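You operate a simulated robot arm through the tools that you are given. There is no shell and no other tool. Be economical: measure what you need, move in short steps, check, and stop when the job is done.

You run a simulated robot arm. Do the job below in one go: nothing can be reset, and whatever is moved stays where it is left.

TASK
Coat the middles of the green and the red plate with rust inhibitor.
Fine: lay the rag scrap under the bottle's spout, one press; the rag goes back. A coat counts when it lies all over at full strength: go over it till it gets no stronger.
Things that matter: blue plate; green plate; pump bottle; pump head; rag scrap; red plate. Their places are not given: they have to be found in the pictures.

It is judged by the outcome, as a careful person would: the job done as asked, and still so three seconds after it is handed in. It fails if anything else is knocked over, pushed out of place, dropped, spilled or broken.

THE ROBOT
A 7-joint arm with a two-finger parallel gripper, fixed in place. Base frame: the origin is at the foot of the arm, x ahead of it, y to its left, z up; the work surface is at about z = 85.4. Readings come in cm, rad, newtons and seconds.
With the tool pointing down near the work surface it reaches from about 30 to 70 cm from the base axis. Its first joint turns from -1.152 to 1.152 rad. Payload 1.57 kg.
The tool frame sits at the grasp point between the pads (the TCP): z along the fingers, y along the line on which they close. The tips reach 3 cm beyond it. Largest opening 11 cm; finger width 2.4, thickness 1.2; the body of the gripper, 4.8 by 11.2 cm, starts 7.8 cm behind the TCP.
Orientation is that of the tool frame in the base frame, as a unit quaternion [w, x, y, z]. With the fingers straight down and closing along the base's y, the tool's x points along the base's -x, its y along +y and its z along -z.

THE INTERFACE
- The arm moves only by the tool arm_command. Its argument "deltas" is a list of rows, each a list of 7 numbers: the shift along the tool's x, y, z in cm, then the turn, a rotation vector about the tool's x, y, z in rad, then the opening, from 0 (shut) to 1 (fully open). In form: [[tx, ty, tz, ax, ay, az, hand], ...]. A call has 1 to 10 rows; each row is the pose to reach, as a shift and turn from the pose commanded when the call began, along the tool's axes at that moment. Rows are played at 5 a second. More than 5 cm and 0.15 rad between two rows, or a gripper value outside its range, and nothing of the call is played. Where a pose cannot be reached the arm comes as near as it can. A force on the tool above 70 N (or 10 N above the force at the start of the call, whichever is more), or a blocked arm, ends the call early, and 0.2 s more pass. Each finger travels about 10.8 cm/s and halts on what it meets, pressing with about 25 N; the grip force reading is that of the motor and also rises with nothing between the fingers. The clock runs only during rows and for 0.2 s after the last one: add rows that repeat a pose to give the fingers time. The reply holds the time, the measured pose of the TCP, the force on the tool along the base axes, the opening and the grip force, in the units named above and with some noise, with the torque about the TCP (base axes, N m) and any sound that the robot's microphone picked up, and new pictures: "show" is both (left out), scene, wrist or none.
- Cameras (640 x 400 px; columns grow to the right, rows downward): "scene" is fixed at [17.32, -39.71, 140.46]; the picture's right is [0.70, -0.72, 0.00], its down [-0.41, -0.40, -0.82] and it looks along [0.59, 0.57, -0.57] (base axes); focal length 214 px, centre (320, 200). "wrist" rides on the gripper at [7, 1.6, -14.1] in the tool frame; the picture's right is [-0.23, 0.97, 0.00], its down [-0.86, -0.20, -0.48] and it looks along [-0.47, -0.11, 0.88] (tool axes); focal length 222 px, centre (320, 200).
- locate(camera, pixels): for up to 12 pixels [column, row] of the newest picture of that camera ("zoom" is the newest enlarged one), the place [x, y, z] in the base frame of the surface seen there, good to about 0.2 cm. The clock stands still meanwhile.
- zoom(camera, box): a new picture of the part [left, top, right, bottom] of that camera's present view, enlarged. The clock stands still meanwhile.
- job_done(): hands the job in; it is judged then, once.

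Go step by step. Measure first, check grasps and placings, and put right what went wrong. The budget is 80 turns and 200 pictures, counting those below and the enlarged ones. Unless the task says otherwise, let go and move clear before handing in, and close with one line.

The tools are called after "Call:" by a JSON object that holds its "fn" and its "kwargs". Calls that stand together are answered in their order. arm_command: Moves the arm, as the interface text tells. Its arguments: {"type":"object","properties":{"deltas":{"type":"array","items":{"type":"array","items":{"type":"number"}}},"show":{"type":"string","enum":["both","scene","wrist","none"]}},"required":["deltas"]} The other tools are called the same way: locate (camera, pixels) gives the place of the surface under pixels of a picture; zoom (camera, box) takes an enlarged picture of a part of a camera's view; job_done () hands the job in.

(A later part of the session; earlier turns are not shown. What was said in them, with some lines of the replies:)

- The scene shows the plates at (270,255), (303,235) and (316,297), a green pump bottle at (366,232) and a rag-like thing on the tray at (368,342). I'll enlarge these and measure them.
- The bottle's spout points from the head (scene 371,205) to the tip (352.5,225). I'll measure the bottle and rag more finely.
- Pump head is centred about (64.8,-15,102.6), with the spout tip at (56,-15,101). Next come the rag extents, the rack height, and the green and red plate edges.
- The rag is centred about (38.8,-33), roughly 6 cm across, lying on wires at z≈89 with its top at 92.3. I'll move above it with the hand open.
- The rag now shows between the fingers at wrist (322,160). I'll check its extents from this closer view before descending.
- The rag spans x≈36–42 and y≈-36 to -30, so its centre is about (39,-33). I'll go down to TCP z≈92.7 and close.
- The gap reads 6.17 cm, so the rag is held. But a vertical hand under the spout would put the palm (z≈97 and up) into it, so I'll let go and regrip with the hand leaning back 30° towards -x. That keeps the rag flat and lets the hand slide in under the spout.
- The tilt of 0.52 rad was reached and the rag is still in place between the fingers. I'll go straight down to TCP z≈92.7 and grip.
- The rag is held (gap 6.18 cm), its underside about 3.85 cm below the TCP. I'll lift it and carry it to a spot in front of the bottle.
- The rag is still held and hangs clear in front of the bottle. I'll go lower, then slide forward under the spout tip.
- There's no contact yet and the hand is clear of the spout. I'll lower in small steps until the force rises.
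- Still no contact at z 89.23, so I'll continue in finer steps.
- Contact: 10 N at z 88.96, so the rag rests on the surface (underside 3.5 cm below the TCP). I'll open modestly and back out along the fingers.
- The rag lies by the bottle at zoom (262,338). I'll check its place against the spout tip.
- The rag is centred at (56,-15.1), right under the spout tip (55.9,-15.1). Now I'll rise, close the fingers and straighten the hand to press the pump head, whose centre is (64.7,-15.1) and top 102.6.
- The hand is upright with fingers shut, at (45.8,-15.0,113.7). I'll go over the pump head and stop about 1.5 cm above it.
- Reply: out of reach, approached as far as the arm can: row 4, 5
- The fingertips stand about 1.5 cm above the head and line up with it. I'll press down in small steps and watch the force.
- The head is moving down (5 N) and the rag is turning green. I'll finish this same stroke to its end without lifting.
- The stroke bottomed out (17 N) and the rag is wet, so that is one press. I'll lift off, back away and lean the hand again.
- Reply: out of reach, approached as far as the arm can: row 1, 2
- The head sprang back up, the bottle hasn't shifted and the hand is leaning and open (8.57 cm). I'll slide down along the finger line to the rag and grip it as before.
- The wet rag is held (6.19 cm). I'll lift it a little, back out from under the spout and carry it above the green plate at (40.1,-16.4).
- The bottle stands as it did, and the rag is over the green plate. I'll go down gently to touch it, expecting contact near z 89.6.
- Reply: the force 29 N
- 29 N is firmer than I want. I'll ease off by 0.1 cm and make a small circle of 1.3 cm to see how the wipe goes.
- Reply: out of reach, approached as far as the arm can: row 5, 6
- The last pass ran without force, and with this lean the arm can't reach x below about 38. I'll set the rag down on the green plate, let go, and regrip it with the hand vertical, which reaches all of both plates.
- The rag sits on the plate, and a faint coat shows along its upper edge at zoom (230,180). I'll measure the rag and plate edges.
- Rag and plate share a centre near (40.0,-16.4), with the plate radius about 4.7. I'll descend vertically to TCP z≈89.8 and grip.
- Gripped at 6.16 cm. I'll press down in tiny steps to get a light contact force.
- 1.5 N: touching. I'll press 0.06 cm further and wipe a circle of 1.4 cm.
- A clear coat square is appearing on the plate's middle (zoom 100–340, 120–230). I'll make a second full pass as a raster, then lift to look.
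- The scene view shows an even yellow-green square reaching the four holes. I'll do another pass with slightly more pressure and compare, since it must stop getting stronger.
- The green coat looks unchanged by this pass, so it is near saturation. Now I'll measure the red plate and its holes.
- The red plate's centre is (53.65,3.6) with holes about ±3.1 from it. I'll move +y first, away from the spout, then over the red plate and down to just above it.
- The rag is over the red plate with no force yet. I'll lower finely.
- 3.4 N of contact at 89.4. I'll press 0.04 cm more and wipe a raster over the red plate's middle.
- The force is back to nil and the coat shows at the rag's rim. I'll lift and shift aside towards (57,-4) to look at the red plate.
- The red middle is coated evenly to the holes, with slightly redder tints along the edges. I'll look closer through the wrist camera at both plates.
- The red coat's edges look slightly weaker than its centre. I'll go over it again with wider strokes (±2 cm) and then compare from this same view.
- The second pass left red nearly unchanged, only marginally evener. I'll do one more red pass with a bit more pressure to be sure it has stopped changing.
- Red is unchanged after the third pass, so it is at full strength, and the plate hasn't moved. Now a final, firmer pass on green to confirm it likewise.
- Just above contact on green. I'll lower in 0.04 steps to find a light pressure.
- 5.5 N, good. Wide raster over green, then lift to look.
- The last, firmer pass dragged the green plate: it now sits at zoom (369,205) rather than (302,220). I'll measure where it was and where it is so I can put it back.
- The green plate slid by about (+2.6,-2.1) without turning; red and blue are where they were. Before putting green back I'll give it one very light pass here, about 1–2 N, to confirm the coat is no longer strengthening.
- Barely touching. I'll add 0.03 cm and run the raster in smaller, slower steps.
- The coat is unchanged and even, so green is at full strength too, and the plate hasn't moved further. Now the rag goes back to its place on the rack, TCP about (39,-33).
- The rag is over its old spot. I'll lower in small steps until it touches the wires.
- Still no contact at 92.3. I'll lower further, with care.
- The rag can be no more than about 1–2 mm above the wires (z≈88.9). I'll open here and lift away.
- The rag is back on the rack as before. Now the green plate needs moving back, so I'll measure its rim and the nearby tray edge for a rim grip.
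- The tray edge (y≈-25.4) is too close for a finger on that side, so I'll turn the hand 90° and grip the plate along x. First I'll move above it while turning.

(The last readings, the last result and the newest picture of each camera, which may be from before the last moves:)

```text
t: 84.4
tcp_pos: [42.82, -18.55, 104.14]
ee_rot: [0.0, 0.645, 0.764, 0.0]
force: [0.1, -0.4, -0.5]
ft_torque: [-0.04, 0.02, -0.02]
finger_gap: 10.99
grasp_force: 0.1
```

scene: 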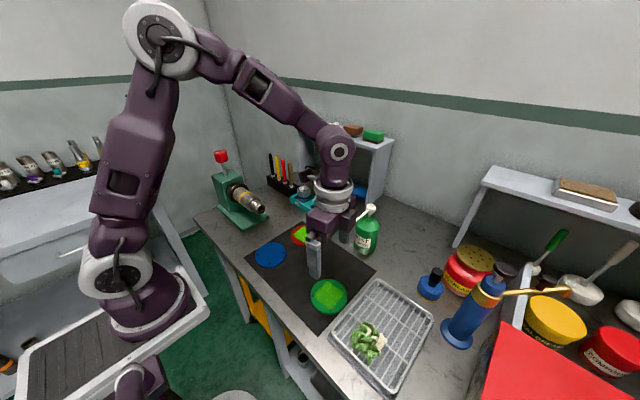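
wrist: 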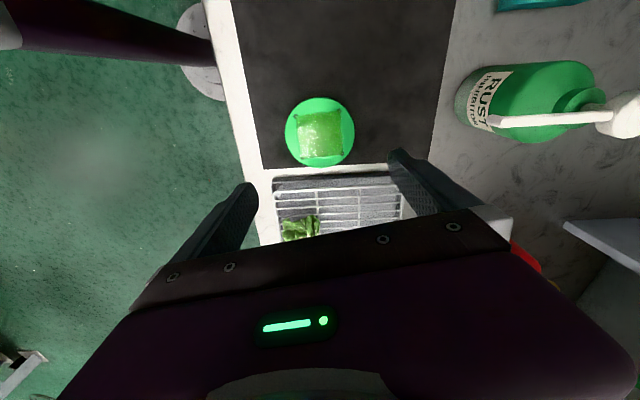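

The hand is above the plate. I'll finish the turn and descend to z≈92, then check alignment.

Call:
{"fn": "arm_command", "kwargs": {"deltas": [[0, 0, 1, 0, 0, 0.085, 1], [0, 0, 4, 0, 0, 0.17, 1], [0, 0, 8, 0, 0, 0.17, 1], [0, 0, 12, 0, 0, 0.17, 1], [0, 0, 12, 0, 0, 0.17, 1]]}}

Call:
{"fn": "zoom", "kwargs": {"camera": "scene", "box": [280, 250, 380, 320]}}

```text
t: 85.6
tcp_pos: [42.7, -18.64, 92.27]
ee_rot: [0.001, 0.707, 0.707, 0.0]
force: [0.5, -0.1, 0.4]
ft_torque: [0.0, -0.04, -0.05]
finger_gap: 11.01
grasp_force: 0.0
```

scene: 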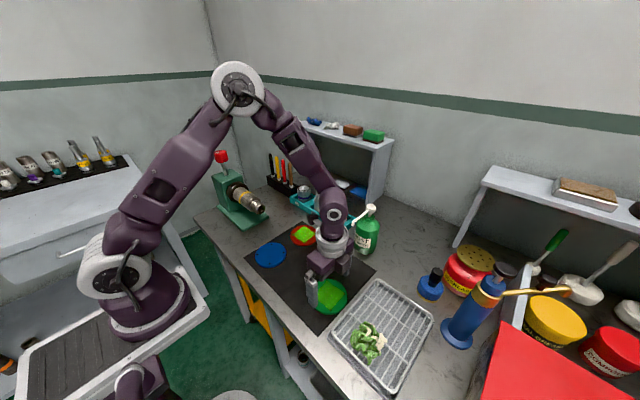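
wrist: 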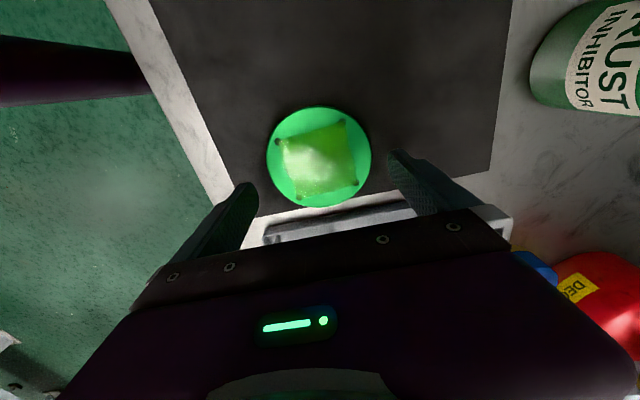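

```text
5.71 times, centred on (330, 285) of scene
```

zoom: 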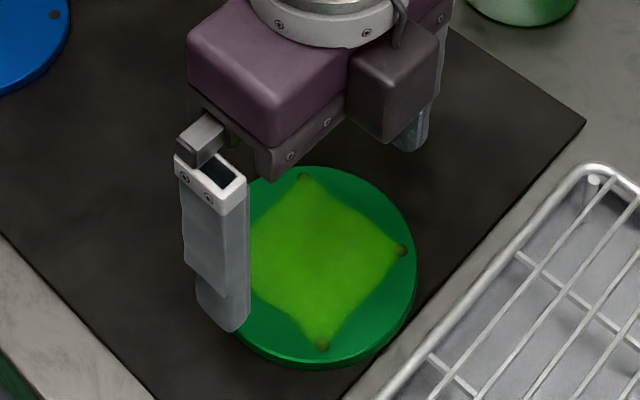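

The plate is between the fingers in the wrist view (267–371, 106–207). I'll verify its centre precisely.

Call:
{"fn": "locate", "kwargs": {"camera": "wrist", "pixels": [[270, 157], [368, 152], [317, 109], [322, 203], [278, 142], [344, 123], [298, 199], [357, 182]]}}

```text
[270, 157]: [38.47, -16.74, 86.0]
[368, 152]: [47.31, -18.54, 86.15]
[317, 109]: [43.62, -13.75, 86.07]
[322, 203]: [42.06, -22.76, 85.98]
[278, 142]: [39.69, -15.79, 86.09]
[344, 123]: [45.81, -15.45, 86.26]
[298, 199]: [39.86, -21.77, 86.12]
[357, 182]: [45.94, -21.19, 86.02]
```

The plate centre (42.8,-18.5) agrees with the TCP. I'll go down so the tips sit alongside the rim (z≈85.7) and close.

Call:
{"fn": "arm_command", "kwargs": {"deltas": [[0, 0, 2, 0, 0, 0, 1], [0, 0, 3.2, 0, 0, 0, 1], [0, 0, 3.5, 0, 0, 0, 1], [0, 0, 3.5, 0, 0, 0, 0.9], [0, 0, 3.5, 0, 0, 0, 0.83], [0, 0, 3.5, 0, 0, 0, 0.8], [0, 0, 3.5, 0, 0, 0, 0.8]], "show": "none"}}

Call:
{"fn": "zoom", "kwargs": {"camera": "scene", "box": [280, 250, 380, 320]}}

```text
t: 87.2
tcp_pos: [42.74, -18.56, 88.77]
ee_rot: [0.0, 0.707, 0.707, 0.0]
force: [0.3, -0.5, 0.8]
ft_torque: [0.01, -0.02, 0.0]
finger_gap: 9.82
grasp_force: 25.4
```

```text
5.71 times, centred on (330, 285) of scene
```

zoom: 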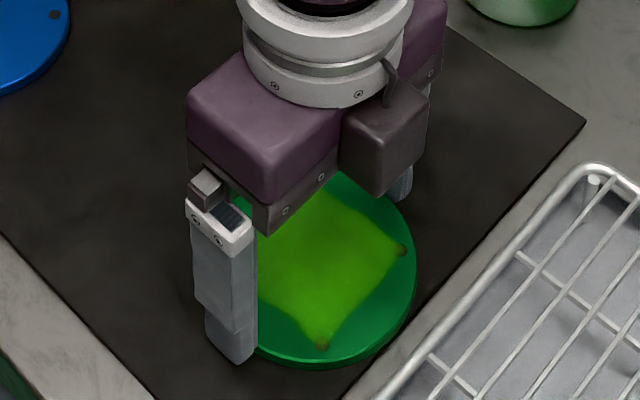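

The plate is gripped by its rim (9.82 cm). I'll slide it back by (-2.6,+2.05), which along the tool is x +2.05, y -2.6, in slow steps.

Call:
{"fn": "arm_command", "kwargs": {"deltas": [[0.4, -0.5, 0, 0, 0, 0, 0.8], [0.8, -1.0, 0, 0, 0, 0, 0.8], [1.2, -1.55, 0, 0, 0, 0, 0.8], [1.6, -2.05, 0, 0, 0, 0, 0.8], [2.05, -2.6, 0, 0, 0, 0, 0.8], [2.05, -2.6, 0, 0, 0, 0, 0.8], [2.05, -2.6, 0, 0, 0, 0, 1], [2.05, -2.6, 0, 0, 0, 0, 1], [2.05, -2.6, -3, 0, 0, 0, 1], [2.05, -2.6, -7, 0, 0, 0, 1]]}}

Call:
{"fn": "arm_command", "kwargs": {"deltas": [[2, 4, -3, 0, 0, 0, 1], [4, 5, -7, 0, 0, 0, 1], [6, 5, -11, 0, 0, 0, 1], [9, 5, -14, 0, 0, 0, 1], [11, 5, -17, 0, 0, 0, 1]]}}

Call:
{"fn": "zoom", "kwargs": {"camera": "scene", "box": [270, 260, 370, 330]}}

```text
t: 89.4
tcp_pos: [39.98, -16.52, 95.86]
ee_rot: [0.0, 0.706, 0.708, 0.0]
force: [0.3, 0.3, -0.1]
ft_torque: [-0.02, 0.04, 0.02]
finger_gap: 11.0
grasp_force: 0.0
```

scene: 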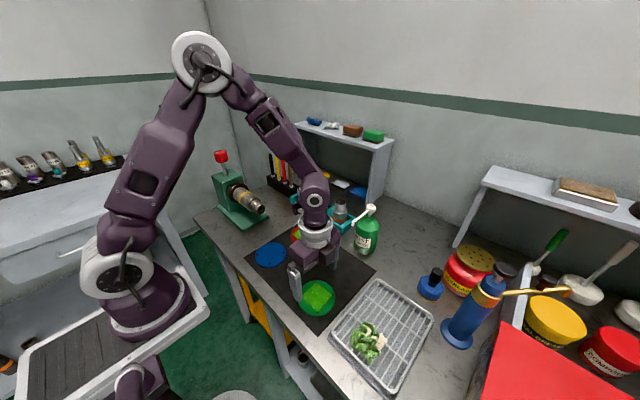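
wrist: 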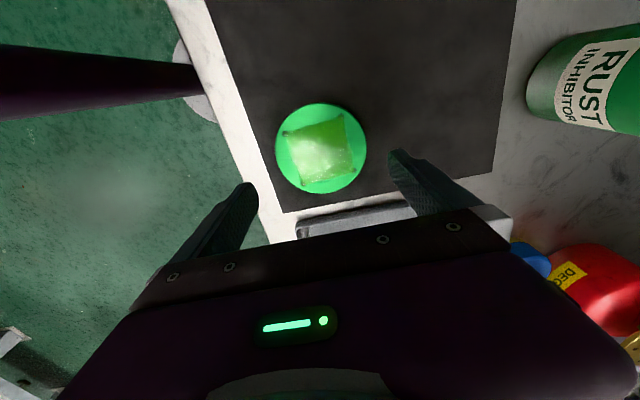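

```text
refused: row 1 steps farther than a row can; nothing moved
```

```text
5.71 times, centred on (320, 295) of scene
```

zoom: 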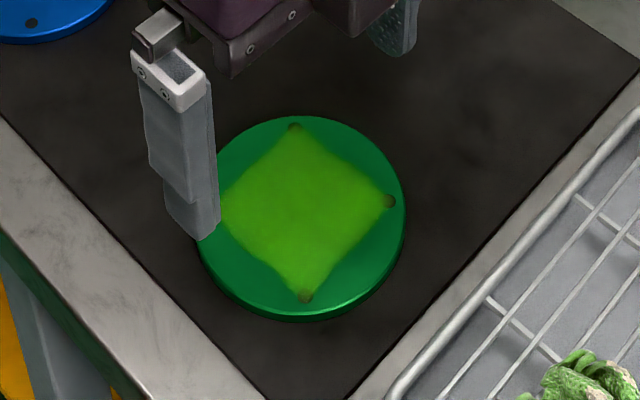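

The green plate's holes are now at zoom (295,126), (390,201), (305,297), within 2 mm of their original places. I'll rise clear and take a last look.

Call:
{"fn": "arm_command", "kwargs": {"deltas": [[0, 0, -4, 0, 0, 0, 1], [0, 0, -8, 0, 0, 0, 1], [0, 0, -12, 0, 0, 0, 1], [0, 0, -16, 0, 0, 0, 1], [0, 0, -20, 0, 0, 0, 1], [0, 0, -24, 0, 0, 0, 1], [0, 0, -28, 0, 0, 0, 1], [0, 0, -28, 0, 0, 0, 1]]}}

Call:
{"fn": "zoom", "kwargs": {"camera": "scene", "box": [230, 200, 450, 380]}}

Call:
{"fn": "zoom", "kwargs": {"camera": "scene", "box": [270, 260, 370, 330]}}

```text
t: 91.2
tcp_pos: [40.2, -16.58, 123.65]
ee_rot: [-0.001, 0.707, 0.708, 0.0]
force: [0.1, 0.5, 0.0]
ft_torque: [0.0, -0.01, -0.01]
finger_gap: 10.97
grasp_force: 0.1
```

scene: 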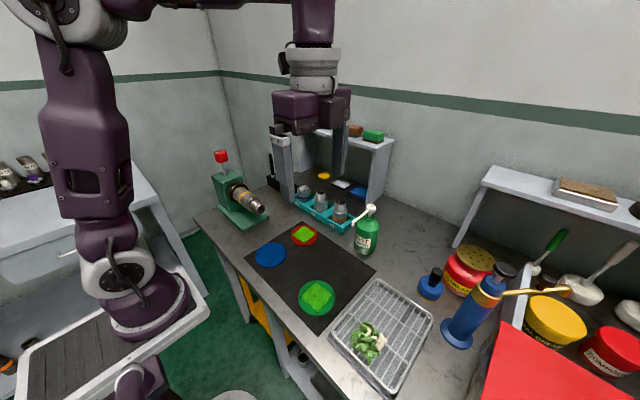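
wrist: 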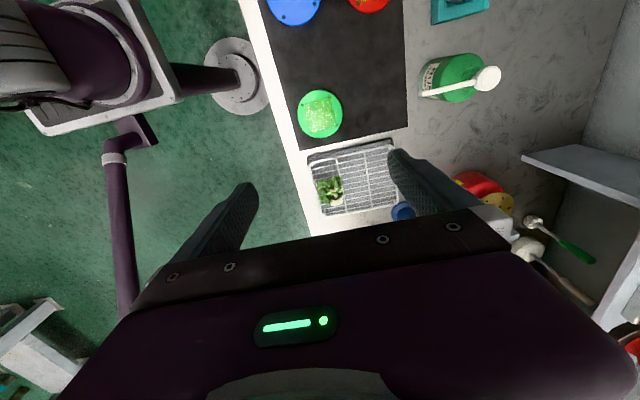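

```text
2.22 times, centred on (340, 290) of scene
```

zoom: 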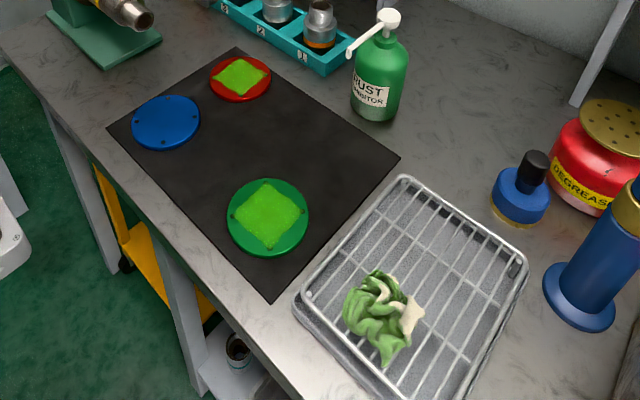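

```text
5.71 times, centred on (320, 295) of scene
```

zoom: 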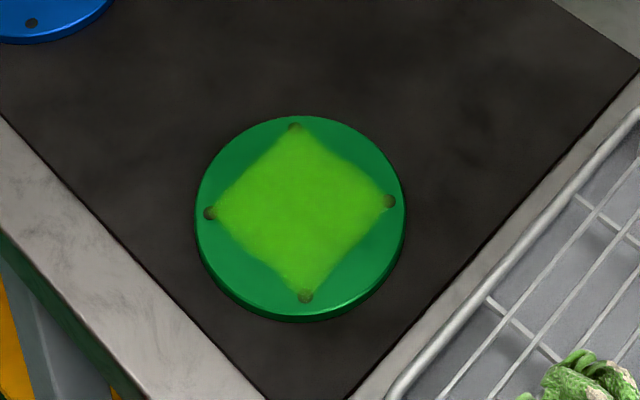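

Both middles are coated evenly, the rag is back on the rack, the blue plate is clean and the bottle stands where it was. The hand is empty and clear, so I'm handing in.

Call:
{"fn": "job_done", "kwargs": {}}

```text
The job is handed in.
```

The middles of the green and red plates are coated with rust inhibitor from one press, and a last pass over each made no visible change. The rag is back on the rack. One wiping pass dragged the green plate about 3 cm; I slid it back to within about 2 mm of where it was.
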